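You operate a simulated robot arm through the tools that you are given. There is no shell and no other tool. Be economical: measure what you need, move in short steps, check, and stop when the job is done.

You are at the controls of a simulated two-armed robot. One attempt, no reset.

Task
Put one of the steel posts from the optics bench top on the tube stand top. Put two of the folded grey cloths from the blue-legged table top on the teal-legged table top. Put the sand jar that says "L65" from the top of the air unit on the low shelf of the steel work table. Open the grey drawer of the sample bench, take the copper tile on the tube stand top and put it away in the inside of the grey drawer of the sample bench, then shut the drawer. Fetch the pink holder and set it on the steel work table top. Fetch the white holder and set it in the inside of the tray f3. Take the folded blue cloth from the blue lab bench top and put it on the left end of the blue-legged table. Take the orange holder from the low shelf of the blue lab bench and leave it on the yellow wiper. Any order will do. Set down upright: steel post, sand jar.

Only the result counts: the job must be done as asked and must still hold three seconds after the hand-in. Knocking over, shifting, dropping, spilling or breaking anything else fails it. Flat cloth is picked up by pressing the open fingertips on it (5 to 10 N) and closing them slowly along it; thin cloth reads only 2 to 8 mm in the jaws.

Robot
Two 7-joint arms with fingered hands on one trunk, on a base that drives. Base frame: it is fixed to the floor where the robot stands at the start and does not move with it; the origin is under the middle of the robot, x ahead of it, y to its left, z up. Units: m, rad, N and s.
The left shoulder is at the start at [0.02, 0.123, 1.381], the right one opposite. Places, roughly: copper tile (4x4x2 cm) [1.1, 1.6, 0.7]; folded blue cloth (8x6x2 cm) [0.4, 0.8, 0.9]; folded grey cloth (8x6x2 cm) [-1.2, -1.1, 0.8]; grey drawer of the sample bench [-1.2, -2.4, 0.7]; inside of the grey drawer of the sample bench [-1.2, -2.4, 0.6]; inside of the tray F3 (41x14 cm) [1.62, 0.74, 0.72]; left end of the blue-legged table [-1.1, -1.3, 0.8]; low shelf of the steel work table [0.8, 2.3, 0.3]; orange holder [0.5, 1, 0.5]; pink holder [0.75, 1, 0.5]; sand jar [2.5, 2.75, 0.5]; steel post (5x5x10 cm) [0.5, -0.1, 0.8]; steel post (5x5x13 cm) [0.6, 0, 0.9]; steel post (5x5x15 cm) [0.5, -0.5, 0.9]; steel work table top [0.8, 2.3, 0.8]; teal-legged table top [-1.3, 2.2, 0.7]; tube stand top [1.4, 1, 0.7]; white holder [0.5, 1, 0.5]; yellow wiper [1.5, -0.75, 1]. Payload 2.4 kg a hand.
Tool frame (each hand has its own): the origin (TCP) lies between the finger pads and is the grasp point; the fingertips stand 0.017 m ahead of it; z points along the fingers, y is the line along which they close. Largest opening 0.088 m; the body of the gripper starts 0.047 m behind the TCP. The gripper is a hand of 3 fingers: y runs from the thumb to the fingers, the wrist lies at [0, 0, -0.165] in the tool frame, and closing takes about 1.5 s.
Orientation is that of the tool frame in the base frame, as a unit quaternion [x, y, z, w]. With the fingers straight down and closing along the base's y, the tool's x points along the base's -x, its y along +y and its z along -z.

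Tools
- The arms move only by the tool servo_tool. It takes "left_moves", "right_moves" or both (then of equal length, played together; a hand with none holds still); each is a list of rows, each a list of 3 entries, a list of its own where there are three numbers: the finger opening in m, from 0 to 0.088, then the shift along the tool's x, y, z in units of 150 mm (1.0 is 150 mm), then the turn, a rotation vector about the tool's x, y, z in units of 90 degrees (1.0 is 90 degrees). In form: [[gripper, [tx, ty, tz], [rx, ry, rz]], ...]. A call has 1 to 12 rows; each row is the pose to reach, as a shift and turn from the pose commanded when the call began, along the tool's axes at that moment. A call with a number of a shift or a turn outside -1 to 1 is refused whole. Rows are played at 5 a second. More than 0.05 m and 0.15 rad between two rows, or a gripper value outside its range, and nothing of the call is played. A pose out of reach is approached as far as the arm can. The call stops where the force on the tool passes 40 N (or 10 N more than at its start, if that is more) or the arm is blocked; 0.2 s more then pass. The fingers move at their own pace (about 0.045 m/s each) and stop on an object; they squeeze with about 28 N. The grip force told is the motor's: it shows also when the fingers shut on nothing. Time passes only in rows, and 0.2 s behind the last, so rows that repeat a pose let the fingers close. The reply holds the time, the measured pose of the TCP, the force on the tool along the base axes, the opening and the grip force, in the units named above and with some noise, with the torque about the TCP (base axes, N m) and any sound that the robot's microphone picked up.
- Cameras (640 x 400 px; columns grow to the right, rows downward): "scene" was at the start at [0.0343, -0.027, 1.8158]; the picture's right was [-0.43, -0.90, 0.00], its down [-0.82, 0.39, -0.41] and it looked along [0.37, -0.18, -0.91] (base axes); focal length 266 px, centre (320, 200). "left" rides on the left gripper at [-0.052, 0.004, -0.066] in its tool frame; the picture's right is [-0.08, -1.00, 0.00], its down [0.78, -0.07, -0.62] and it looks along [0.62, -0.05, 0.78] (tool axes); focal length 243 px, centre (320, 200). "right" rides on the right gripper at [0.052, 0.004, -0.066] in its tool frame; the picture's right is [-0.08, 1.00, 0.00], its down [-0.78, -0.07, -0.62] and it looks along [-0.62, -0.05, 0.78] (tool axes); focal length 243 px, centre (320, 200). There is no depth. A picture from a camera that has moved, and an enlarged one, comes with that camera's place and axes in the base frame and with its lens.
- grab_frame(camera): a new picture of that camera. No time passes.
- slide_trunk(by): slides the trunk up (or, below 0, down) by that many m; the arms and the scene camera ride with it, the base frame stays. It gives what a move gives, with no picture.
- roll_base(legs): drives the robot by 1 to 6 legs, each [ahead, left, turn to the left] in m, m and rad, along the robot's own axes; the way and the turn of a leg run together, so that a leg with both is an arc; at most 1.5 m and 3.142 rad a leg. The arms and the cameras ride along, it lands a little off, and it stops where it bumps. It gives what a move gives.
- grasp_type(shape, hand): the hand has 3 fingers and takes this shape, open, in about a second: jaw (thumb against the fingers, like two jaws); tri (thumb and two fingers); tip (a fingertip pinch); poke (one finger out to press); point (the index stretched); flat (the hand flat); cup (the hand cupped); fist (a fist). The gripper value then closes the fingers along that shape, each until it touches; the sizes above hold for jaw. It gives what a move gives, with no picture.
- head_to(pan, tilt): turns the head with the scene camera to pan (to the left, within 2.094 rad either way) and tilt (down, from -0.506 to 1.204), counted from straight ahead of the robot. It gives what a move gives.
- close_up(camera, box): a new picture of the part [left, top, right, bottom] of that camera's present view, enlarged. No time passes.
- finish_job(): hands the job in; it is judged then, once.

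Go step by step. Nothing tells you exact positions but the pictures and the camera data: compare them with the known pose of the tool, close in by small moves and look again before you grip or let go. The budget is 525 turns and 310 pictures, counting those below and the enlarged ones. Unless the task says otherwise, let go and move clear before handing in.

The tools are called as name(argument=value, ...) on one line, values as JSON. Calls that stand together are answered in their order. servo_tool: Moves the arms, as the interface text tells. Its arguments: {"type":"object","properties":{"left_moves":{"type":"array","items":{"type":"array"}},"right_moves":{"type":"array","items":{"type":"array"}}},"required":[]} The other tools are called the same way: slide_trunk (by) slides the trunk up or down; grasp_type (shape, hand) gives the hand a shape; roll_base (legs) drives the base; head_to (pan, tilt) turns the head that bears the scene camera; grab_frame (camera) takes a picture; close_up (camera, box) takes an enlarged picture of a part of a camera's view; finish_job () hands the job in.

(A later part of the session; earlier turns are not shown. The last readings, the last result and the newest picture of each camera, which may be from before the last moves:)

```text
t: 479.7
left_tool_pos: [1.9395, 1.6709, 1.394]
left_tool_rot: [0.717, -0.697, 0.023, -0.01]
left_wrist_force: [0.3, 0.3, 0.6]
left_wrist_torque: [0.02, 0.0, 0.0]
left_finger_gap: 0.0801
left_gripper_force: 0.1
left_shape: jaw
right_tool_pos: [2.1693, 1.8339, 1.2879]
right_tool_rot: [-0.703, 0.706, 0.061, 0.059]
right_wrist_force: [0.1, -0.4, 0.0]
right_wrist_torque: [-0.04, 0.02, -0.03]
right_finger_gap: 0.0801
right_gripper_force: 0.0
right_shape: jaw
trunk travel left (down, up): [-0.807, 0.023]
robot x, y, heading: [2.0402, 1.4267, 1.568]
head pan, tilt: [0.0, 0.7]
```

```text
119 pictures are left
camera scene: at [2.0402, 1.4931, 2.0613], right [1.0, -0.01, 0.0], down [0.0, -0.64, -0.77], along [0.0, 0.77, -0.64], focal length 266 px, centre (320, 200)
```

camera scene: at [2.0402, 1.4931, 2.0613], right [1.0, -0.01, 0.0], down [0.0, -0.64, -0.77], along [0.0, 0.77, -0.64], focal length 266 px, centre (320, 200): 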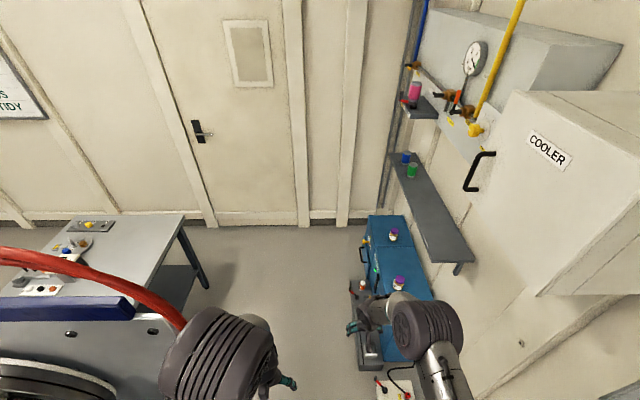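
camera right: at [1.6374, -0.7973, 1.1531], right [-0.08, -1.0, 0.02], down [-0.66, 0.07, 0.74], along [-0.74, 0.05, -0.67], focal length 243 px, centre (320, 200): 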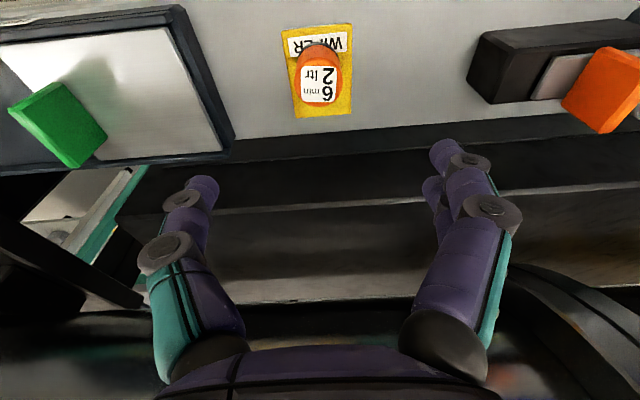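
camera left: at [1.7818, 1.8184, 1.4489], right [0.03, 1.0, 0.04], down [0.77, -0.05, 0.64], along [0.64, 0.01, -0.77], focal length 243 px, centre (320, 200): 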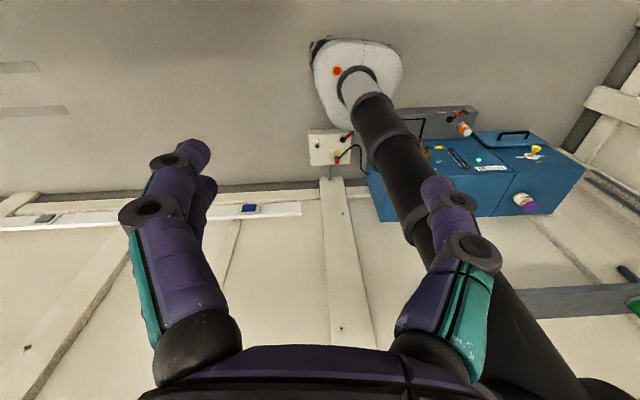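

roll_base(legs=[[0.7, 0, 0.003], [0.6, 0.0, 0]])

roll_base(legs=[[0, 0, -1.57]])

head_to(pan=0.0, tilt=0.9)

grab_frame(camera="scene")

```text
t: 486.6
left_tool_pos: [1.9577, 2.9925, 1.3933]
left_tool_rot: [0.714, -0.7, 0.022, -0.009]
left_wrist_force: [0.7, 0.4, -0.4]
left_wrist_torque: [-0.02, 0.01, -0.02]
left_finger_gap: 0.0801
left_gripper_force: 0.1
left_shape: jaw
right_tool_pos: [2.1888, 3.1521, 1.2875]
right_tool_rot: [-0.7, 0.71, 0.059, 0.059]
right_wrist_force: [0.5, 0.2, -0.6]
right_wrist_torque: [0.03, 0.0, -0.01]
right_finger_gap: 0.0797
right_gripper_force: 0.0
right_shape: jaw
trunk travel left (down, up): [-0.807, 0.023]
robot x, y, heading: [2.0561, 2.7525, 1.552]
head pan, tilt: [0.0, 0.7]
```

```text
t: 490.9
left_tool_pos: [2.3008, 2.8432, 1.3922]
left_tool_rot: [0.001, 1.0, -0.023, -0.01]
left_wrist_force: [-0.1, 0.1, 0.2]
left_wrist_torque: [0.0, 0.0, 0.02]
left_finger_gap: 0.0799
left_gripper_force: 0.0
left_shape: jaw
right_tool_pos: [2.4565, 2.6076, 1.2865]
right_tool_rot: [0.018, 0.996, -0.002, 0.084]
right_wrist_force: [-0.3, -1.3, 0.4]
right_wrist_torque: [0.0, 0.01, 0.01]
right_finger_gap: 0.0799
right_gripper_force: 0.0
right_shape: jaw
trunk travel left (down, up): [-0.807, 0.023]
robot x, y, heading: [2.0503, 2.7479, -0.037]
head pan, tilt: [0.0, 0.7]
```

```text
t: 491.6
left_tool_pos: [2.3005, 2.8407, 1.3935]
left_tool_rot: [0.001, 1.0, -0.023, -0.009]
left_wrist_force: [0.4, -0.1, 0.0]
left_wrist_torque: [-0.01, 0.0, -0.02]
left_finger_gap: 0.0802
left_gripper_force: 0.0
left_shape: jaw
right_tool_pos: [2.4562, 2.6086, 1.2875]
right_tool_rot: [0.017, 0.996, -0.001, 0.085]
right_wrist_force: [0.1, 0.7, 0.1]
right_wrist_torque: [0.01, 0.02, 0.03]
right_finger_gap: 0.0799
right_gripper_force: 0.1
right_shape: jaw
trunk travel left (down, up): [-0.807, 0.023]
robot x, y, heading: [2.0543, 2.7507, -0.035]
head pan, tilt: [0.0, 0.901]
```

```text
118 pictures are left
camera scene: at [2.1109, 2.7459, 2.0451], right [-0.04, -1.0, 0.0], down [-0.78, 0.03, -0.62], along [0.62, -0.02, -0.78], focal length 266 px, centre (320, 200)
```

scene: 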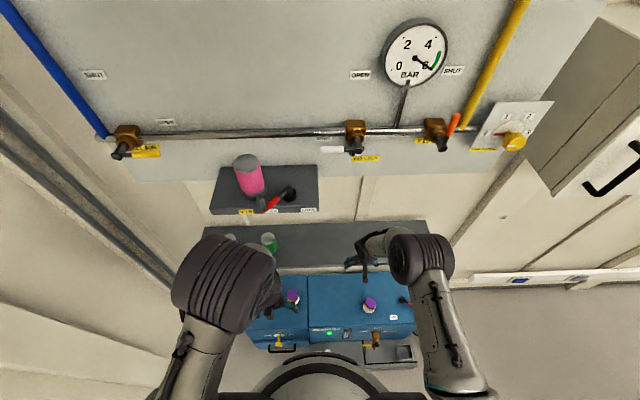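

close_up(camera="scene", box=[240, 265, 420, 365])

close_up(camera="scene", box=[275, 280, 390, 325])

```text
3.56 times, centred on (330, 315) of scene
camera zoom: at [2.1109, 2.7459, 2.0451], right [-0.04, -1.0, 0.0], down [-0.78, 0.03, -0.62], along [0.62, -0.02, -0.78], focal length 946 px, centre (284, -209)
```

zoom: 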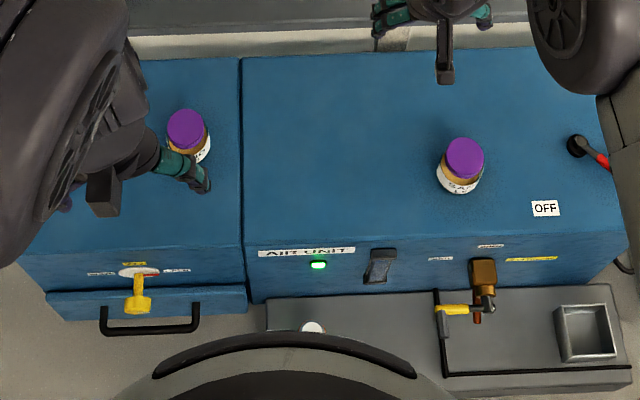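

```text
5.57 times, centred on (332, 302) of scene
camera zoom: at [2.1109, 2.7459, 2.0451], right [-0.04, -1.0, 0.0], down [-0.78, 0.03, -0.62], along [0.62, -0.02, -0.78], focal length 1481 px, centre (250, -370)
```

zoom: 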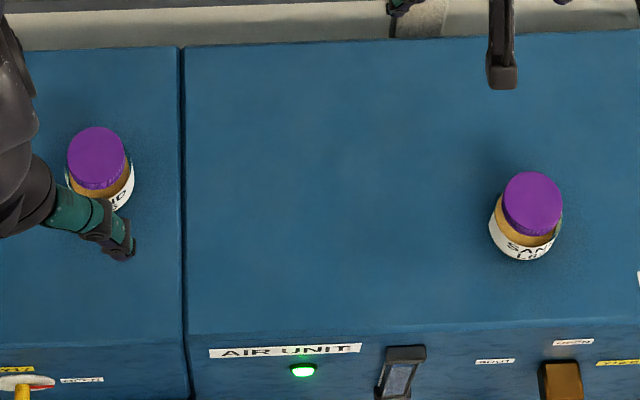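

I pull both hands back a little and lower the trunk to read the jar labels at a flatter angle.

servo_tool(right_moves=[[0.08, [0.25, 0, -0.04], [0, 0, 0]], [0.08, [0.5, 0, -0.08], [0, 0, 0]], [0.08, [0.75, 0, -0.12], [0, 0, 0]]], left_moves=[[0.08, [0.1, 0.25, 0], [0, 0, 0]], [0.08, [0.1, 0.5, 0], [0, 0, 0]], [0.08, [0.1, 0.75, 0], [0, 0, 0]]])

slide_trunk(by=-0.4)

grab_frame(camera="scene")

close_up(camera="scene", box=[240, 240, 400, 330])

```text
t: 492.4
left_tool_pos: [2.2847, 2.9558, 1.3865]
left_tool_rot: [0.001, 1.0, -0.024, -0.009]
left_wrist_force: [1.1, 0.2, -0.2]
left_wrist_torque: [-0.03, 0.0, 0.0]
left_finger_gap: 0.0801
left_gripper_force: 0.1
left_shape: jaw
right_tool_pos: [2.3389, 2.6129, 1.2887]
right_tool_rot: [0.018, 0.996, -0.002, 0.086]
right_wrist_force: [1.0, 0.1, -0.2]
right_wrist_torque: [-0.01, -0.02, 0.0]
right_finger_gap: 0.0798
right_gripper_force: 0.0
right_shape: jaw
trunk travel left (down, up): [-0.807, 0.023]
robot x, y, heading: [2.0561, 2.7474, -0.037]
head pan, tilt: [0.0, 0.901]
```

```text
t: 496.2
left_tool_pos: [2.2856, 2.9533, 0.986]
left_tool_rot: [0.0, 1.0, -0.023, -0.009]
left_wrist_force: [0.1, 0.5, 0.1]
left_wrist_torque: [0.01, 0.03, -0.03]
left_finger_gap: 0.0802
left_gripper_force: 0.0
left_shape: jaw
right_tool_pos: [2.3396, 2.6133, 0.8876]
right_tool_rot: [0.018, 0.996, -0.002, 0.085]
right_wrist_force: [-0.2, -0.5, 0.7]
right_wrist_torque: [0.0, -0.02, -0.01]
right_finger_gap: 0.0797
right_gripper_force: 0.0
right_shape: jaw
trunk travel left (down, up): [-0.407, 0.423]
robot x, y, heading: [2.0554, 2.7513, -0.038]
head pan, tilt: [0.0, 0.901]
```

```text
115 pictures are left
camera scene: at [2.1107, 2.7461, 1.6451], right [-0.04, -1.0, 0.0], down [-0.78, 0.03, -0.62], along [0.62, -0.02, -0.78], focal length 266 px, centre (320, 200)
```

scene: 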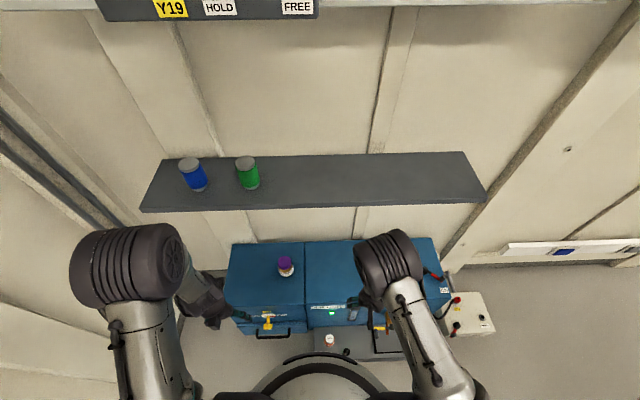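

```text
4.00 times, centred on (320, 285) of scene
camera zoom: at [2.1107, 2.7461, 1.6451], right [-0.04, -1.0, 0.0], down [-0.78, 0.03, -0.62], along [0.62, -0.02, -0.78], focal length 1064 px, centre (320, -140)
```

zoom: 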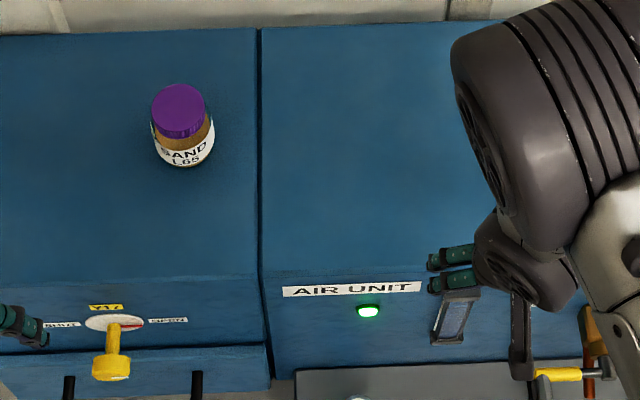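

close_up(camera="scene", box=[270, 250, 302, 285])

```text
11.43 times, centred on (286, 268) of scene
camera zoom: at [2.1107, 2.7461, 1.6451], right [-0.04, -1.0, 0.0], down [-0.78, 0.03, -0.62], along [0.62, -0.02, -0.78], focal length 3041 px, centre (709, -571)
```

zoom: 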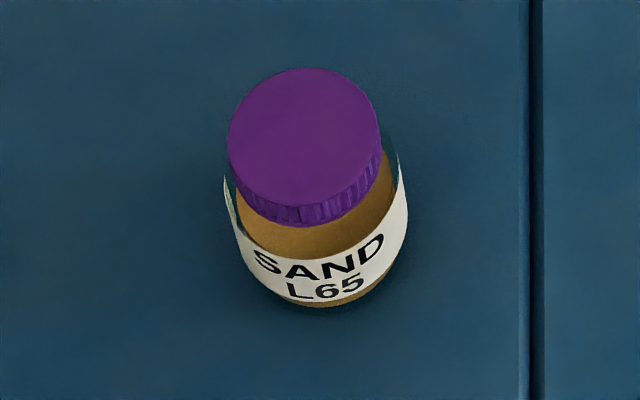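

The left jar reads SAND L65, at about (2.60, 2.878), lid top z≈0.62. I shift the base so the right hand can reach it past the tray, and pitch that hand 30° forward.

roll_base(legs=[[0, 0.255, 0.037]])

servo_tool(right_moves=[[0.088, [0, 0, -0.1], [0, -0.075, 0]], [0.088, [0, 0, -0.2], [0, -0.15, 0]], [0.088, [0, 0, -0.2], [0, -0.222, 0]]])

roll_base(legs=[[0.06, 0, 0]])

grab_frame(camera="scene")

grab_frame(camera="right")

```text
t: 498.1
left_tool_pos: [2.2849, 3.2111, 0.9859]
left_tool_rot: [-0.014, 1.0, -0.024, -0.008]
left_wrist_force: [0.4, -0.9, 0.7]
left_wrist_torque: [-0.02, 0.02, -0.02]
left_finger_gap: 0.0798
left_gripper_force: 0.0
left_shape: jaw
right_tool_pos: [2.3478, 2.872, 0.8872]
right_tool_rot: [0.004, 0.996, -0.001, 0.085]
right_wrist_force: [0.1, -0.6, 0.1]
right_wrist_torque: [0.02, -0.02, -0.01]
right_finger_gap: 0.0799
right_gripper_force: 0.0
right_shape: jaw
trunk travel left (down, up): [-0.407, 0.423]
robot x, y, heading: [2.064, 3.0025, -0.008]
head pan, tilt: [0.0, 0.901]
```

```text
t: 498.9
left_tool_pos: [2.2862, 3.2113, 0.986]
left_tool_rot: [-0.015, 1.0, -0.023, -0.01]
left_wrist_force: [-0.1, -0.1, -0.6]
left_wrist_torque: [-0.01, 0.04, -0.05]
left_finger_gap: 0.0799
left_gripper_force: 0.0
left_shape: jaw
right_tool_pos: [2.3436, 2.8705, 0.9161]
right_tool_rot: [0.003, 0.966, -0.001, 0.258]
right_wrist_force: [0.0, -0.4, -0.2]
right_wrist_torque: [-0.01, 0.0, -0.02]
right_finger_gap: 0.0877
right_gripper_force: 0.0
right_shape: jaw
trunk travel left (down, up): [-0.407, 0.423]
robot x, y, heading: [2.0586, 3.0025, -0.009]
head pan, tilt: [0.0, 0.901]
```

```text
t: 499.8
left_tool_pos: [2.3484, 3.2103, 0.9862]
left_tool_rot: [-0.013, 1.0, -0.023, -0.01]
left_wrist_force: [0.4, -0.1, -0.2]
left_wrist_torque: [-0.04, 0.04, 0.0]
left_finger_gap: 0.0801
left_gripper_force: 0.0
left_shape: jaw
right_tool_pos: [2.4056, 2.8703, 0.9152]
right_tool_rot: [0.004, 0.967, 0.0, 0.255]
right_wrist_force: [0.3, 0.3, 0.0]
right_wrist_torque: [0.01, -0.01, 0.01]
right_finger_gap: 0.0877
right_gripper_force: 0.0
right_shape: jaw
trunk travel left (down, up): [-0.407, 0.423]
robot x, y, heading: [2.1185, 2.9985, -0.011]
head pan, tilt: [0.0, 0.901]
```

```text
112 pictures are left
camera scene: at [2.1797, 2.9983, 1.645], right [-0.01, -1.0, 0.0], down [-0.78, 0.01, -0.62], along [0.62, -0.01, -0.78], focal length 266 px, centre (320, 200)
```

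scene: 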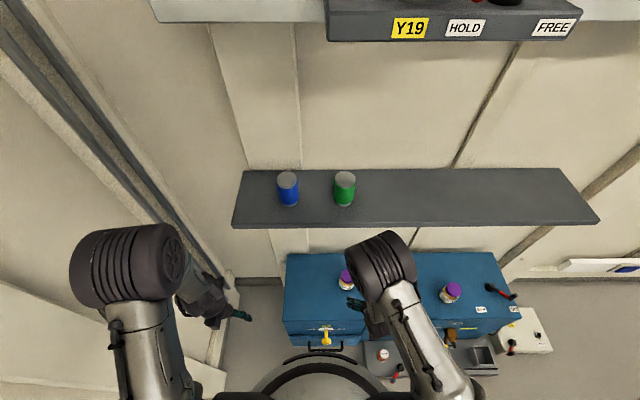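

```text
111 pictures are left
camera right: at [2.3289, 2.8742, 0.9465], right [0.08, 1.0, 0.04], down [0.37, -0.07, 0.93], along [0.93, -0.06, -0.38], focal length 243 px, centre (320, 200)
```

right: 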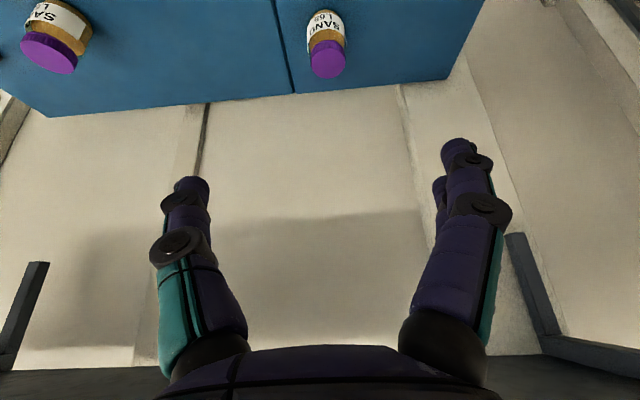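

slide_trunk(by=-0.22)

servo_tool(right_moves=[[0.088, [-0.22, 0.03, 0.15], [0, 0, 0]], [0.088, [-0.44, 0.05, 0.28], [0, 0, 0]], [0.088, [-0.66, 0.05, 0.4], [0, 0, 0]]])

grab_frame(camera="right")

grab_frame(camera="scene")

```text
t: 502.2
left_tool_pos: [2.3463, 3.2107, 0.7653]
left_tool_rot: [-0.012, 1.0, -0.022, -0.008]
left_wrist_force: [0.1, -0.3, 0.1]
left_wrist_torque: [0.01, 0.0, 0.0]
left_finger_gap: 0.0798
left_gripper_force: 0.0
left_shape: jaw
right_tool_pos: [2.4042, 2.8711, 0.6953]
right_tool_rot: [0.004, 0.967, -0.001, 0.257]
right_wrist_force: [-0.1, 0.8, -0.5]
right_wrist_torque: [-0.03, 0.01, -0.02]
right_finger_gap: 0.0878
right_gripper_force: 0.0
right_shape: jaw
trunk travel left (down, up): [-0.187, 0.643]
robot x, y, heading: [2.1218, 3.0005, -0.011]
head pan, tilt: [0.0, 0.901]
```

```text
t: 503.0
left_tool_pos: [2.3465, 3.2107, 0.7667]
left_tool_rot: [-0.013, 1.0, -0.022, -0.008]
left_wrist_force: [-0.6, 0.8, 0.0]
left_wrist_torque: [-0.01, -0.01, 0.01]
left_finger_gap: 0.08
left_gripper_force: 0.0
left_shape: jaw
right_tool_pos: [2.5223, 2.8743, 0.6941]
right_tool_rot: [0.003, 0.966, -0.001, 0.257]
right_wrist_force: [0.8, 0.3, 0.4]
right_wrist_torque: [0.03, -0.04, 0.01]
right_finger_gap: 0.0881
right_gripper_force: 0.0
right_shape: jaw
trunk travel left (down, up): [-0.187, 0.643]
robot x, y, heading: [2.1214, 3.0027, -0.01]
head pan, tilt: [0.0, 0.901]
```

```text
110 pictures are left
camera right: at [2.4464, 2.8781, 0.7256], right [0.08, 1.0, 0.04], down [0.37, -0.07, 0.93], along [0.93, -0.06, -0.37], focal length 243 px, centre (320, 200)
```

right: 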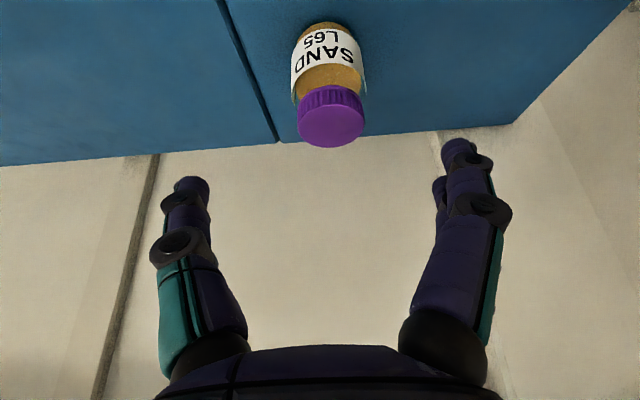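

```text
109 pictures are left
camera scene: at [2.1777, 2.9982, 1.4251], right [-0.01, -1.0, 0.0], down [-0.78, 0.01, -0.62], along [0.62, -0.01, -0.78], focal length 266 px, centre (320, 200)
```

scene: 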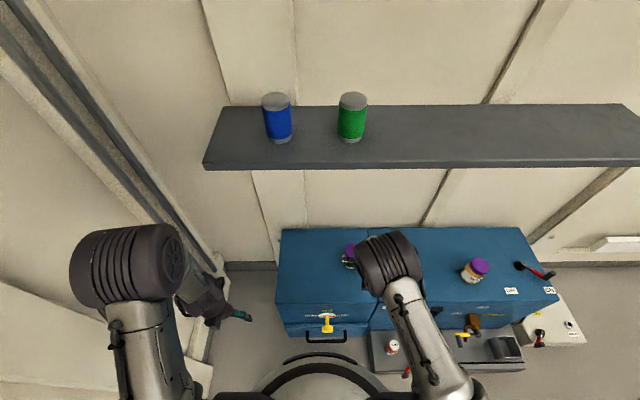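

servo_tool(right_moves=[[0.088, [0, 0.03, 0.25], [0, 0, 0]], [0.088, [0, 0.03, 0.5], [0, 0, 0]], [0.088, [0, 0.03, 0.7], [0, 0, 0]]])

grab_frame(camera="right")

```text
t: 503.8
left_tool_pos: [2.348, 3.2114, 0.7653]
left_tool_rot: [-0.012, 1.0, -0.023, -0.01]
left_wrist_force: [-0.5, -0.8, 0.2]
left_wrist_torque: [-0.04, -0.01, 0.01]
left_finger_gap: 0.08
left_gripper_force: 0.0
left_shape: jaw
right_tool_pos: [2.5693, 2.88, 0.6007]
right_tool_rot: [0.004, 0.967, -0.001, 0.256]
right_wrist_force: [0.8, 0.5, 0.0]
right_wrist_torque: [0.03, -0.01, -0.01]
right_finger_gap: 0.0877
right_gripper_force: 0.0
right_shape: jaw
trunk travel left (down, up): [-0.187, 0.643]
robot x, y, heading: [2.1207, 2.9975, -0.013]
head pan, tilt: [0.0, 0.901]
```

```text
108 pictures are left
camera right: at [2.4937, 2.8839, 0.6314], right [0.08, 1.0, 0.04], down [0.37, -0.07, 0.93], along [0.93, -0.06, -0.37], focal length 243 px, centre (320, 200)
```

right: 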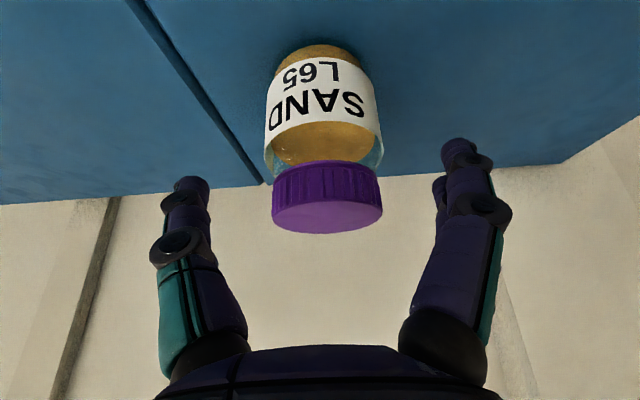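

servo_tool(right_moves=[[0.088, [-0.05, 0, 0.2], [0, 0, 0]], [0.088, [-0.095, 0, 0.36], [0, 0, 0]]])

grab_frame(camera="right")

```text
t: 504.4
left_tool_pos: [2.3473, 3.2098, 0.7655]
left_tool_rot: [-0.012, 1.0, -0.023, -0.01]
left_wrist_force: [-0.8, -0.3, 0.0]
left_wrist_torque: [0.04, -0.01, 0.02]
left_finger_gap: 0.0802
left_gripper_force: 0.1
left_shape: jaw
right_tool_pos: [2.5981, 2.8801, 0.5701]
right_tool_rot: [0.004, 0.967, -0.002, 0.256]
right_wrist_force: [-0.2, -1.4, 0.5]
right_wrist_torque: [-0.06, -0.03, -0.01]
right_finger_gap: 0.0877
right_gripper_force: 0.0
right_shape: jaw
right hand out of reach, approached as far as the arm can: row 2
trunk travel left (down, up): [-0.187, 0.643]
robot x, y, heading: [2.1234, 2.9974, -0.006]
head pan, tilt: [0.0, 0.901]
```

```text
107 pictures are left
camera right: at [2.5216, 2.8844, 0.6023], right [0.08, 1.0, 0.04], down [0.37, -0.07, 0.93], along [0.92, -0.06, -0.38], focal length 243 px, centre (320, 200)
```

right: 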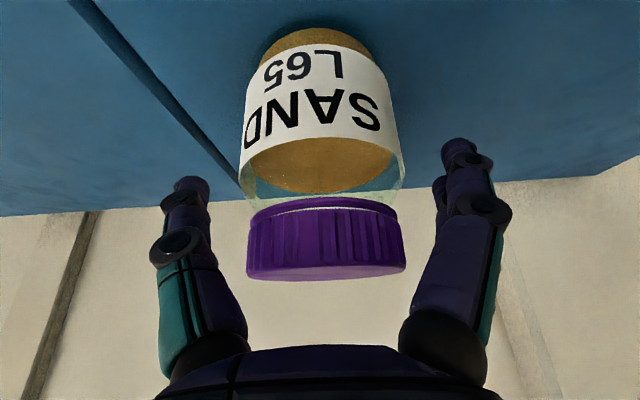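

The jar is a bit farther (x≈2.63). I rise 10 cm, lower the trunk by the same for better reach, and advance.

servo_tool(right_moves=[[0.088, [-0.11, 0, -0.19], [0, 0, 0]], [0.088, [-0.22, 0, -0.38], [0, 0, 0]], [0.088, [-0.333, 0, -0.577], [0, 0, 0]]])

slide_trunk(by=-0.1)

grab_frame(camera="right")

```text
t: 505.2
left_tool_pos: [2.3467, 3.2112, 0.765]
left_tool_rot: [-0.012, 1.0, -0.023, -0.009]
left_wrist_force: [-0.5, -0.4, 0.9]
left_wrist_torque: [-0.04, -0.01, 0.03]
left_finger_gap: 0.0798
left_gripper_force: 0.0
left_shape: jaw
right_tool_pos: [2.5998, 2.8818, 0.671]
right_tool_rot: [0.004, 0.967, 0.0, 0.256]
right_wrist_force: [-0.6, -0.1, -0.2]
right_wrist_torque: [0.01, 0.01, 0.0]
right_finger_gap: 0.0878
right_gripper_force: 0.0
right_shape: jaw
trunk travel left (down, up): [-0.187, 0.643]
robot x, y, heading: [2.1207, 2.9993, -0.009]
head pan, tilt: [0.0, 0.901]
```

```text
t: 506.5
left_tool_pos: [2.3478, 3.2101, 0.6655]
left_tool_rot: [-0.013, 1.0, -0.023, -0.009]
left_wrist_force: [0.2, 0.2, -0.1]
left_wrist_torque: [0.0, -0.03, -0.01]
left_finger_gap: 0.0803
left_gripper_force: 0.1
left_shape: jaw
right_tool_pos: [2.6008, 2.8803, 0.5724]
right_tool_rot: [0.004, 0.967, 0.0, 0.256]
right_wrist_force: [1.3, -0.1, 0.5]
right_wrist_torque: [-0.02, 0.0, 0.01]
right_finger_gap: 0.088
right_gripper_force: 0.0
right_shape: jaw
trunk travel left (down, up): [-0.087, 0.743]
robot x, y, heading: [2.1241, 2.9979, -0.015]
head pan, tilt: [0.0, 0.901]
```

```text
106 pictures are left
camera right: at [2.5239, 2.8848, 0.6028], right [0.08, 1.0, 0.04], down [0.37, -0.07, 0.93], along [0.93, -0.06, -0.37], focal length 243 px, centre (320, 200)
```

right: 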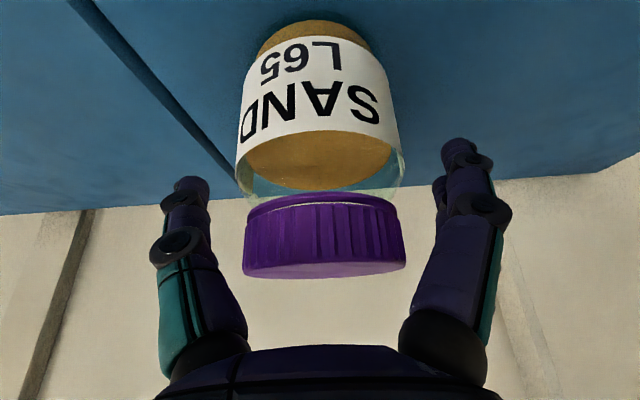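

servo_tool(right_moves=[[0.088, [-0.055, -0.01, 0.085], [0, 0, 0]], [0.088, [-0.11, -0.01, 0.17], [0, 0, 0]]])

grab_frame(camera="right")

grab_frame(camera="scene")

```text
t: 507.1
left_tool_pos: [2.3467, 3.2111, 0.6647]
left_tool_rot: [-0.013, 1.0, -0.023, -0.01]
left_wrist_force: [-0.4, 0.2, -0.4]
left_wrist_torque: [0.01, 0.02, 0.03]
left_finger_gap: 0.0802
left_gripper_force: 0.0
left_shape: jaw
right_tool_pos: [2.6274, 2.8785, 0.5582]
right_tool_rot: [0.004, 0.966, -0.001, 0.257]
right_wrist_force: [-2.2, 0.3, 5.6]
right_wrist_torque: [0.02, 0.06, 0.04]
right_finger_gap: 0.0878
right_gripper_force: 0.0
right_shape: jaw
trunk travel left (down, up): [-0.087, 0.743]
robot x, y, heading: [2.1203, 2.9986, -0.011]
head pan, tilt: [0.0, 0.901]
```

```text
105 pictures are left
camera right: at [2.551, 2.8833, 0.5885], right [0.08, 1.0, 0.04], down [0.37, -0.07, 0.93], along [0.93, -0.06, -0.37], focal length 243 px, centre (320, 200)
```

right: 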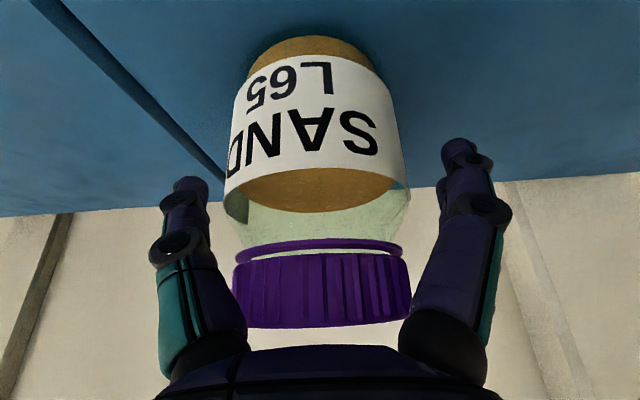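

```text
104 pictures are left
camera scene: at [2.1766, 2.9985, 1.3252], right [-0.01, -1.0, 0.0], down [-0.78, 0.01, -0.62], along [0.62, -0.01, -0.78], focal length 266 px, centre (320, 200)
```

scene: 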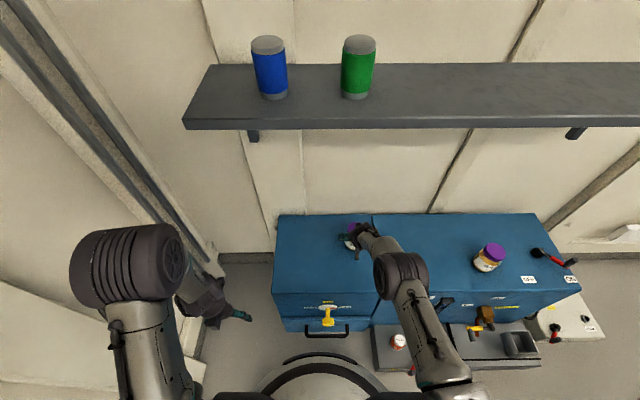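

The palm touches the lid and the fingertips are at the jar's axis; I close.

servo_tool(right_moves=[[0.08, [0, 0, -0.01], [0, 0, 0]], [0.07, [0, 0, -0.01], [0, 0, 0]], [0.06, [0, 0, -0.01], [0, 0, 0]], [0.05, [0, 0, -0.01], [0, 0, 0]], [0.04, [0, 0, -0.01], [0, 0, 0]], [0.03, [0, 0, -0.01], [0, 0, 0]], [0.03, [0, 0, -0.01], [0, 0, 0]], [0.03, [0, 0, -0.01], [0, 0, 0]]])

grab_frame(camera="right")

```text
t: 508.9
left_tool_pos: [2.3476, 3.2101, 0.6661]
left_tool_rot: [-0.013, 1.0, -0.022, -0.009]
left_wrist_force: [0.5, -0.5, -0.2]
left_wrist_torque: [0.04, 0.01, -0.03]
left_finger_gap: 0.08
left_gripper_force: 0.1
left_shape: jaw
right_tool_pos: [2.6268, 2.8796, 0.5593]
right_tool_rot: [0.004, 0.967, 0.0, 0.256]
right_wrist_force: [0.2, -0.7, 0.6]
right_wrist_torque: [0.0, 0.03, 0.06]
right_finger_gap: 0.0668
right_gripper_force: 28.0
right_shape: jaw
trunk travel left (down, up): [-0.087, 0.743]
robot x, y, heading: [2.127, 3.0024, -0.012]
head pan, tilt: [0.0, 0.901]
```

```text
103 pictures are left
camera right: at [2.5506, 2.8828, 0.59], right [0.08, 1.0, 0.04], down [0.37, -0.07, 0.93], along [0.93, -0.06, -0.37], focal length 243 px, centre (320, 200)
```

right: 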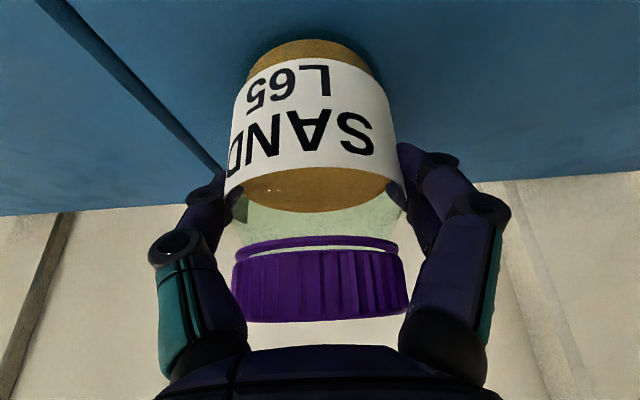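

slide_trunk(by=0.06)

grab_frame(camera="right")

```text
t: 509.9
left_tool_pos: [2.3476, 3.2112, 0.726]
left_tool_rot: [-0.012, 1.0, -0.022, -0.009]
left_wrist_force: [0.2, -0.4, 0.4]
left_wrist_torque: [-0.02, 0.0, -0.02]
left_finger_gap: 0.08
left_gripper_force: 0.0
left_shape: jaw
right_tool_pos: [2.6274, 2.8782, 0.6189]
right_tool_rot: [0.004, 0.967, 0.0, 0.256]
right_wrist_force: [0.7, 0.1, -3.0]
right_wrist_torque: [-0.01, 0.07, 0.04]
right_finger_gap: 0.0667
right_gripper_force: 28.1
right_shape: jaw
trunk travel left (down, up): [-0.147, 0.683]
robot x, y, heading: [2.1217, 3.0004, -0.012]
head pan, tilt: [0.0, 0.901]
```

```text
102 pictures are left
camera right: at [2.5506, 2.8828, 0.6499], right [0.08, 1.0, 0.04], down [0.37, -0.07, 0.93], along [0.93, -0.06, -0.37], focal length 243 px, centre (320, 200)
```

right: 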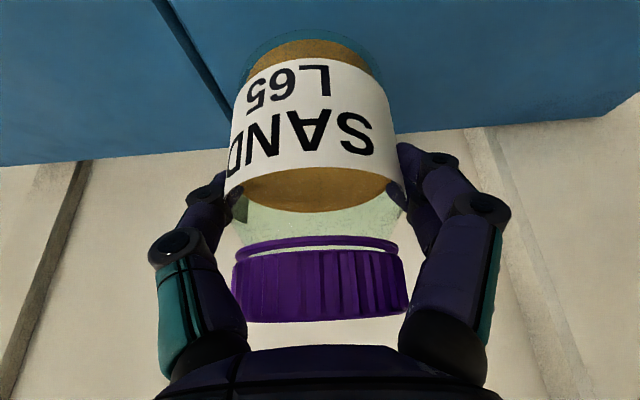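

The jar is held upright. I back away from the unit, raise a little and turn to face the steel table's east side.

roll_base(legs=[[-0.35, 0, 0.012]])

slide_trunk(by=0.25)

roll_base(legs=[[0, -0.5, 0], [0, 0, -3.141]])

head_to(pan=0.0, tilt=0.7)

grab_frame(camera="scene")

```text
t: 512.1
left_tool_pos: [1.995, 3.2147, 0.726]
left_tool_rot: [-0.024, 0.999, -0.023, -0.009]
left_wrist_force: [0.7, 0.6, -0.6]
left_wrist_torque: [0.0, 0.01, 0.02]
left_finger_gap: 0.0799
left_gripper_force: 0.1
left_shape: jaw
right_tool_pos: [2.282, 2.8889, 0.619]
right_tool_rot: [-0.006, 0.967, 0.002, 0.256]
right_wrist_force: [-0.1, 0.9, -3.3]
right_wrist_torque: [-0.01, 0.06, 0.0]
right_finger_gap: 0.0666
right_gripper_force: 27.9
right_shape: jaw
trunk travel left (down, up): [-0.147, 0.683]
robot x, y, heading: [1.7753, 2.9994, 0.01]
head pan, tilt: [0.0, 0.901]
```

```text
t: 514.7
left_tool_pos: [1.9952, 3.2135, 0.9751]
left_tool_rot: [-0.023, 0.999, -0.023, -0.009]
left_wrist_force: [-0.1, -0.3, 0.3]
left_wrist_torque: [0.04, 0.01, 0.02]
left_finger_gap: 0.08
left_gripper_force: 0.1
left_shape: jaw
right_tool_pos: [2.2819, 2.8894, 0.8687]
right_tool_rot: [-0.007, 0.967, 0.002, 0.256]
right_wrist_force: [0.3, 0.4, -4.1]
right_wrist_torque: [-0.03, 0.07, 0.03]
right_finger_gap: 0.0667
right_gripper_force: 28.3
right_shape: jaw
trunk travel left (down, up): [-0.397, 0.433]
robot x, y, heading: [1.7771, 2.9978, 0.007]
head pan, tilt: [0.0, 0.901]
```

```text
t: 525.1
left_tool_pos: [1.549, 2.2793, 0.9753]
left_tool_rot: [1.0, 0.008, 0.009, -0.023]
left_wrist_force: [-0.4, 0.7, 0.2]
left_wrist_torque: [0.01, -0.02, 0.01]
left_finger_gap: 0.0801
left_gripper_force: 0.1
left_shape: jaw
right_tool_pos: [1.2721, 2.6132, 0.8681]
right_tool_rot: [0.966, -0.008, -0.257, -0.001]
right_wrist_force: [0.2, 0.7, -3.3]
right_wrist_torque: [-0.05, -0.07, 0.04]
right_finger_gap: 0.0664
right_gripper_force: 27.9
right_shape: jaw
trunk travel left (down, up): [-0.397, 0.433]
robot x, y, heading: [1.7755, 2.4898, 3.123]
head pan, tilt: [0.0, 0.901]
```

```text
t: 525.8
left_tool_pos: [1.5475, 2.2796, 0.9763]
left_tool_rot: [1.0, 0.007, 0.009, -0.023]
left_wrist_force: [0.3, 0.3, -0.4]
left_wrist_torque: [0.01, -0.03, 0.01]
left_finger_gap: 0.0798
left_gripper_force: 0.0
left_shape: jaw
right_tool_pos: [1.2726, 2.6137, 0.8683]
right_tool_rot: [0.967, -0.009, -0.256, -0.001]
right_wrist_force: [-0.1, 0.3, -3.7]
right_wrist_torque: [0.0, -0.03, 0.0]
right_finger_gap: 0.0663
right_gripper_force: 28.2
right_shape: jaw
trunk travel left (down, up): [-0.397, 0.433]
robot x, y, heading: [1.7794, 2.4909, 3.118]
head pan, tilt: [0.0, 0.7]
```

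```text
101 pictures are left
camera scene: at [1.71, 2.4873, 1.6511], right [0.02, 1.0, 0.0], down [0.64, -0.01, -0.76], along [-0.76, 0.01, -0.65], focal length 266 px, centre (320, 200)
```

scene: 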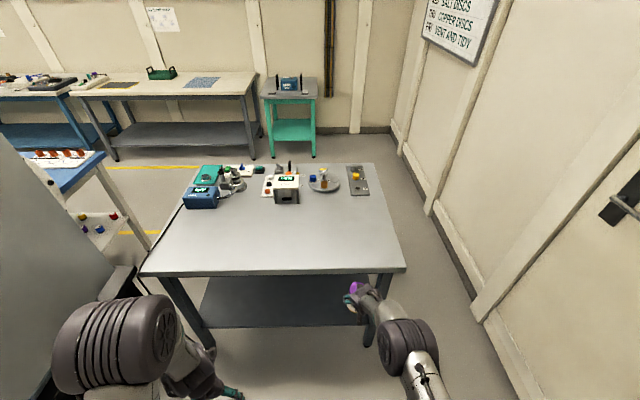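

Shelf edge x≈1.09, z≈0.3, empty. I lower the trunk, and stretch both arms forward and low (elbows down) before rolling in.

slide_trunk(by=-0.39)

servo_tool(left_moves=[[0.08, [-0.25, 0, 0.1], [0, 0, 0]], [0.08, [-0.5, 0, 0.2], [0, 0, 0]], [0.08, [-0.75, 0, 0.35], [0, 0, 0]], [0.08, [-1.0, 0, 0.5], [0, 0, 0]], [0.08, [-1.0, 0, 0.5], [0, 0, 0]]], right_moves=[[0.03, [0.05, 0, 0.05], [0, 0, 0]], [0.03, [0.15, 0, 0.05], [0, 0, 0]], [0.03, [0.25, 0, 0.06], [0, 0, 0]], [0.03, [0.35, 0, 0.08], [0, 0, 0]], [0.03, [0.45, 0, 0.1], [0, 0, 0]]])

servo_tool(left_moves=[[0.08, [-0.2, 0, 0], [0, 0, 0]], [0.08, [-0.3, 0, 0], [0, 0, 0]]])

grab_frame(camera="scene")

grab_frame(camera="right")

```text
t: 529.6
left_tool_pos: [1.5491, 2.2787, 0.5855]
left_tool_rot: [1.0, 0.008, 0.009, -0.023]
left_wrist_force: [0.8, 0.3, 0.2]
left_wrist_torque: [0.01, -0.02, 0.0]
left_finger_gap: 0.0801
left_gripper_force: 0.1
left_shape: jaw
right_tool_pos: [1.2718, 2.6143, 0.4793]
right_tool_rot: [0.967, -0.009, -0.256, -0.002]
right_wrist_force: [-0.6, 0.0, -3.1]
right_wrist_torque: [0.0, -0.05, -0.01]
right_finger_gap: 0.0662
right_gripper_force: 27.4
right_shape: jaw
trunk travel left (down, up): [-0.007, 0.823]
robot x, y, heading: [1.7765, 2.4843, 3.122]
head pan, tilt: [0.0, 0.7]
```

```text
t: 530.8
left_tool_pos: [1.4025, 2.2795, 0.5078]
left_tool_rot: [1.0, 0.008, 0.01, -0.022]
left_wrist_force: [0.7, 0.8, 0.3]
left_wrist_torque: [0.01, -0.03, 0.02]
left_finger_gap: 0.0797
left_gripper_force: 0.1
left_shape: jaw
right_tool_pos: [1.3243, 2.6121, 0.4325]
right_tool_rot: [0.967, -0.008, -0.256, -0.002]
right_wrist_force: [-0.1, 0.1, -3.8]
right_wrist_torque: [-0.03, -0.07, 0.02]
right_finger_gap: 0.0664
right_gripper_force: 28.0
right_shape: jaw
trunk travel left (down, up): [-0.007, 0.823]
robot x, y, heading: [1.7757, 2.4829, 3.122]
head pan, tilt: [0.0, 0.7]
```

```text
t: 531.4
left_tool_pos: [1.3581, 2.2784, 0.5073]
left_tool_rot: [1.0, 0.008, 0.009, -0.022]
left_wrist_force: [0.2, 0.5, 0.7]
left_wrist_torque: [0.05, 0.0, 0.0]
left_finger_gap: 0.0801
left_gripper_force: 0.1
left_shape: jaw
right_tool_pos: [1.3232, 2.6137, 0.4324]
right_tool_rot: [0.967, -0.008, -0.256, -0.001]
right_wrist_force: [0.0, -0.4, -2.7]
right_wrist_torque: [0.01, -0.05, 0.03]
right_finger_gap: 0.066
right_gripper_force: 27.7
right_shape: jaw
trunk travel left (down, up): [-0.007, 0.823]
robot x, y, heading: [1.7758, 2.4837, 3.122]
head pan, tilt: [0.0, 0.7]
```

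```text
100 pictures are left
camera scene: at [1.7102, 2.4873, 1.2612], right [0.02, 1.0, 0.0], down [0.64, -0.01, -0.76], along [-0.76, 0.01, -0.64], focal length 266 px, centre (320, 200)
```

scene: 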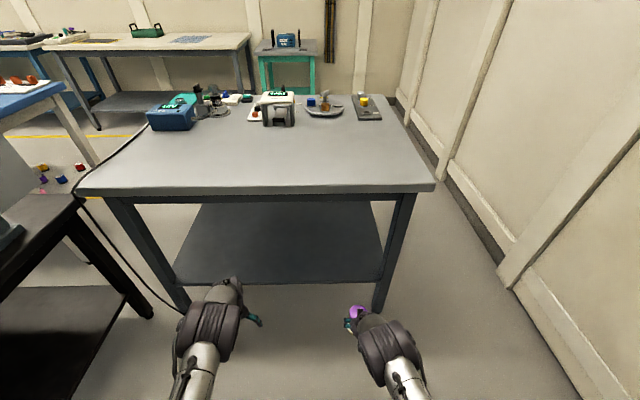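

```text
99 pictures are left
camera right: at [1.4026, 2.6059, 0.4638], right [-0.09, -0.99, 0.04], down [-0.37, 0.07, 0.93], along [-0.92, 0.07, -0.37], focal length 243 px, centre (320, 200)
```

right: 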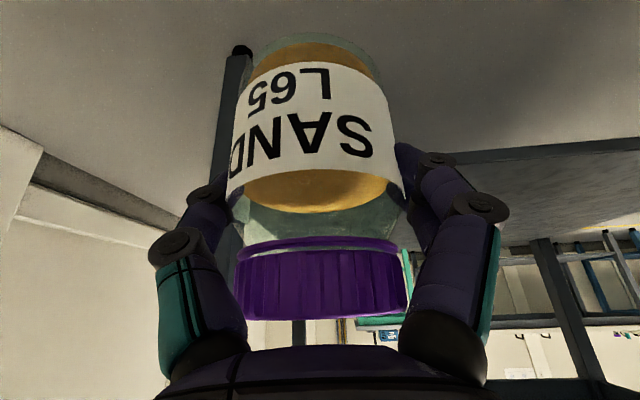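

roll_base(legs=[[0.2, 0.07, 0.019]])

grab_frame(camera="scene")

roll_base(legs=[[0.12, 0, 0]])

grab_frame(camera="scene")

grab_frame(camera="right")

```text
t: 533.0
left_tool_pos: [1.1588, 2.2, 0.5073]
left_tool_rot: [1.0, 0.02, 0.009, -0.023]
left_wrist_force: [0.1, 0.6, -0.4]
left_wrist_torque: [0.0, 0.03, 0.01]
left_finger_gap: 0.08
left_gripper_force: 0.0
left_shape: jaw
right_tool_pos: [1.1187, 2.5339, 0.4322]
right_tool_rot: [0.967, 0.003, -0.256, 0.001]
right_wrist_force: [0.1, 0.2, -2.2]
right_wrist_torque: [0.01, -0.04, 0.01]
right_finger_gap: 0.0663
right_gripper_force: 28.4
right_shape: jaw
trunk travel left (down, up): [-0.007, 0.823]
robot x, y, heading: [1.5754, 2.4189, -3.139]
head pan, tilt: [0.0, 0.7]
```

```text
98 pictures are left
camera scene: at [1.5087, 2.4173, 1.2612], right [0.0, 1.0, 0.0], down [0.64, 0.0, -0.76], along [-0.76, 0.0, -0.64], focal length 266 px, centre (320, 200)
```

scene: 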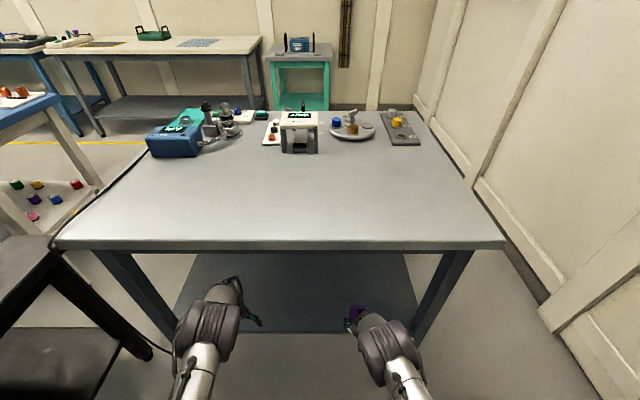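

```text
t: 534.2
left_tool_pos: [1.0754, 2.1999, 0.5002]
left_tool_rot: [0.999, 0.023, 0.021, -0.025]
left_wrist_force: [-0.6, 1.2, -0.8]
left_wrist_torque: [-0.02, -0.01, 0.02]
left_finger_gap: 0.0799
left_gripper_force: 0.1
left_shape: jaw
right_tool_pos: [1.0235, 2.5307, 0.4347]
right_tool_rot: [0.966, 0.007, -0.257, 0.002]
right_wrist_force: [-0.4, 1.5, -3.8]
right_wrist_torque: [-0.06, -0.03, 0.02]
right_finger_gap: 0.066
right_gripper_force: 28.0
right_shape: jaw
trunk travel left (down, up): [-0.007, 0.823]
robot x, y, heading: [1.4769, 2.4204, -3.13]
head pan, tilt: [0.0, 0.7]
stopped in leg 1: the robot was blocked; the commanded pose is now the measured one
```

```text
97 pictures are left
camera scene: at [1.4172, 2.4173, 1.2616], right [-0.01, 1.0, 0.0], down [0.64, 0.01, -0.77], along [-0.77, -0.01, -0.64], focal length 266 px, centre (320, 200)
```

scene: 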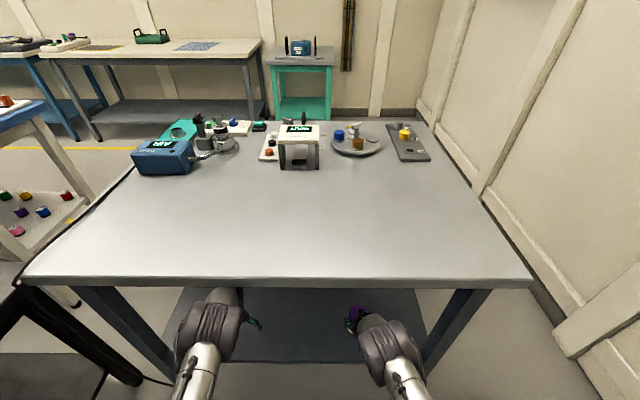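

```text
96 pictures are left
camera right: at [1.103, 2.5265, 0.4653], right [-0.06, -1.0, 0.04], down [-0.37, 0.06, 0.93], along [-0.93, 0.04, -0.37], focal length 243 px, centre (320, 200)
```

right: 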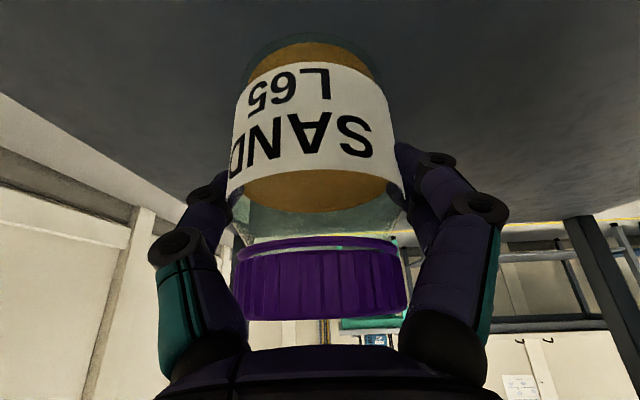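

The left arm touched the table edge. I back 3 cm, drop the left hand lower so that arm lies straighter, and roll in again.

roll_base(legs=[[-0.04, 0, 0]])

servo_tool(left_moves=[[0.08, [0, 0, 0.25], [0, 0, 0]], [0.08, [0, 0, 0.5], [0, 0, 0]], [0.08, [0, 0, 0.7], [0, 0, 0]]])

roll_base(legs=[[0.07, 0, -0.01]])

grab_frame(camera="scene")

```text
t: 535.1
left_tool_pos: [1.111, 2.1996, 0.4989]
left_tool_rot: [0.999, 0.022, 0.023, -0.023]
left_wrist_force: [1.2, 0.4, 0.3]
left_wrist_torque: [0.02, 0.0, 0.01]
left_finger_gap: 0.0801
left_gripper_force: 0.2
left_shape: jaw
right_tool_pos: [1.0619, 2.5313, 0.4323]
right_tool_rot: [0.967, 0.006, -0.255, 0.001]
right_wrist_force: [-0.4, -0.5, -3.3]
right_wrist_torque: [-0.02, -0.02, 0.02]
right_finger_gap: 0.0663
right_gripper_force: 28.2
right_shape: jaw
trunk travel left (down, up): [-0.007, 0.823]
robot x, y, heading: [1.516, 2.4187, -3.133]
head pan, tilt: [0.0, 0.7]
```

```text
t: 535.9
left_tool_pos: [1.1162, 2.2045, 0.3936]
left_tool_rot: [0.999, 0.023, 0.022, -0.023]
left_wrist_force: [-0.1, 0.3, -0.1]
left_wrist_torque: [0.03, -0.04, 0.02]
left_finger_gap: 0.0798
left_gripper_force: 0.0
left_shape: jaw
right_tool_pos: [1.0608, 2.5316, 0.4334]
right_tool_rot: [0.967, 0.006, -0.256, 0.001]
right_wrist_force: [-0.9, -0.2, -3.4]
right_wrist_torque: [-0.01, -0.07, 0.04]
right_finger_gap: 0.0661
right_gripper_force: 27.9
right_shape: jaw
trunk travel left (down, up): [-0.007, 0.823]
robot x, y, heading: [1.5168, 2.4204, -3.135]
head pan, tilt: [0.0, 0.7]
```

```text
t: 536.9
left_tool_pos: [1.0447, 2.2067, 0.3943]
left_tool_rot: [0.999, 0.018, 0.022, -0.025]
left_wrist_force: [-0.4, 0.0, 0.3]
left_wrist_torque: [0.02, -0.02, 0.03]
left_finger_gap: 0.0798
left_gripper_force: 0.1
left_shape: jaw
right_tool_pos: [0.9914, 2.5348, 0.4326]
right_tool_rot: [0.967, 0.001, -0.256, 0.0]
right_wrist_force: [-0.3, -0.5, -3.9]
right_wrist_torque: [-0.01, -0.07, 0.02]
right_finger_gap: 0.0661
right_gripper_force: 28.3
right_shape: jaw
trunk travel left (down, up): [-0.007, 0.823]
robot x, y, heading: [1.4477, 2.4211, -3.139]
head pan, tilt: [0.0, 0.7]
```

```text
95 pictures are left
camera scene: at [1.3815, 2.4175, 1.2612], right [0.0, 1.0, 0.0], down [0.64, 0.0, -0.76], along [-0.76, 0.0, -0.64], focal length 266 px, centre (320, 200)
```

scene: 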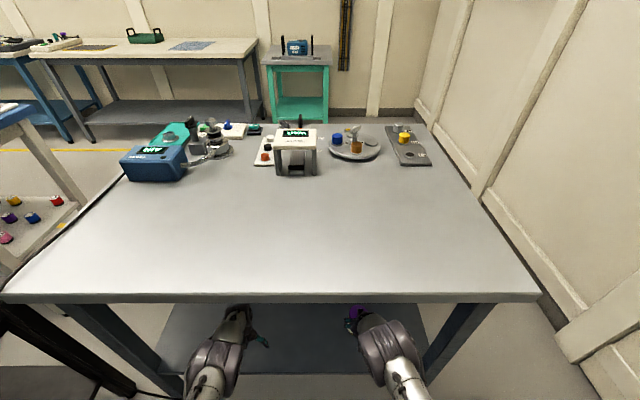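

servo_tool(right_moves=[[0.03, [0.15, 0, 0.18], [0, 0, 0]], [0.03, [0.27, 0, 0.34], [0, 0, 0]], [0.03, [0.34, 0, 0.42], [0, 0, 0]], [0.03, [0.38, 0, 0.47], [0, 0, 0]]])

grab_frame(camera="right")

```text
t: 537.9
left_tool_pos: [1.0448, 2.2078, 0.3955]
left_tool_rot: [0.999, 0.018, 0.021, -0.024]
left_wrist_force: [-0.5, -0.6, 0.6]
left_wrist_torque: [-0.01, 0.01, 0.0]
left_finger_gap: 0.0802
left_gripper_force: 0.0
left_shape: jaw
right_tool_pos: [1.0056, 2.5324, 0.3465]
right_tool_rot: [0.965, 0.002, -0.263, 0.001]
right_wrist_force: [0.3, -4.0, 33.5]
right_wrist_torque: [-0.01, 0.12, 0.01]
right_finger_gap: 0.0622
right_gripper_force: 27.7
right_shape: jaw
trunk travel left (down, up): [-0.007, 0.823]
robot x, y, heading: [1.4474, 2.4174, -3.141]
head pan, tilt: [0.0, 0.7]
```

```text
94 pictures are left
camera right: at [1.0844, 2.5281, 0.3769], right [-0.07, -1.0, 0.04], down [-0.36, 0.07, 0.93], along [-0.93, 0.05, -0.36], focal length 243 px, centre (320, 200)
```

right: 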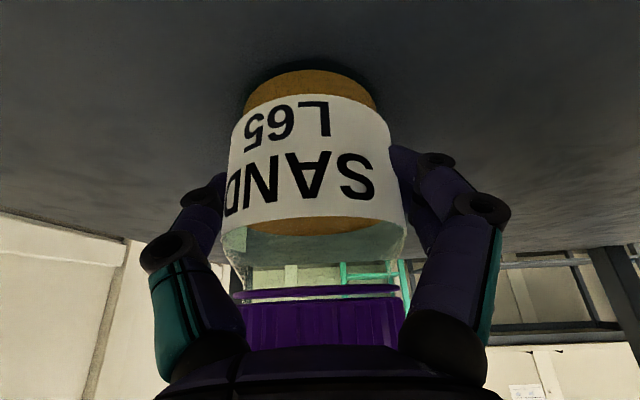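

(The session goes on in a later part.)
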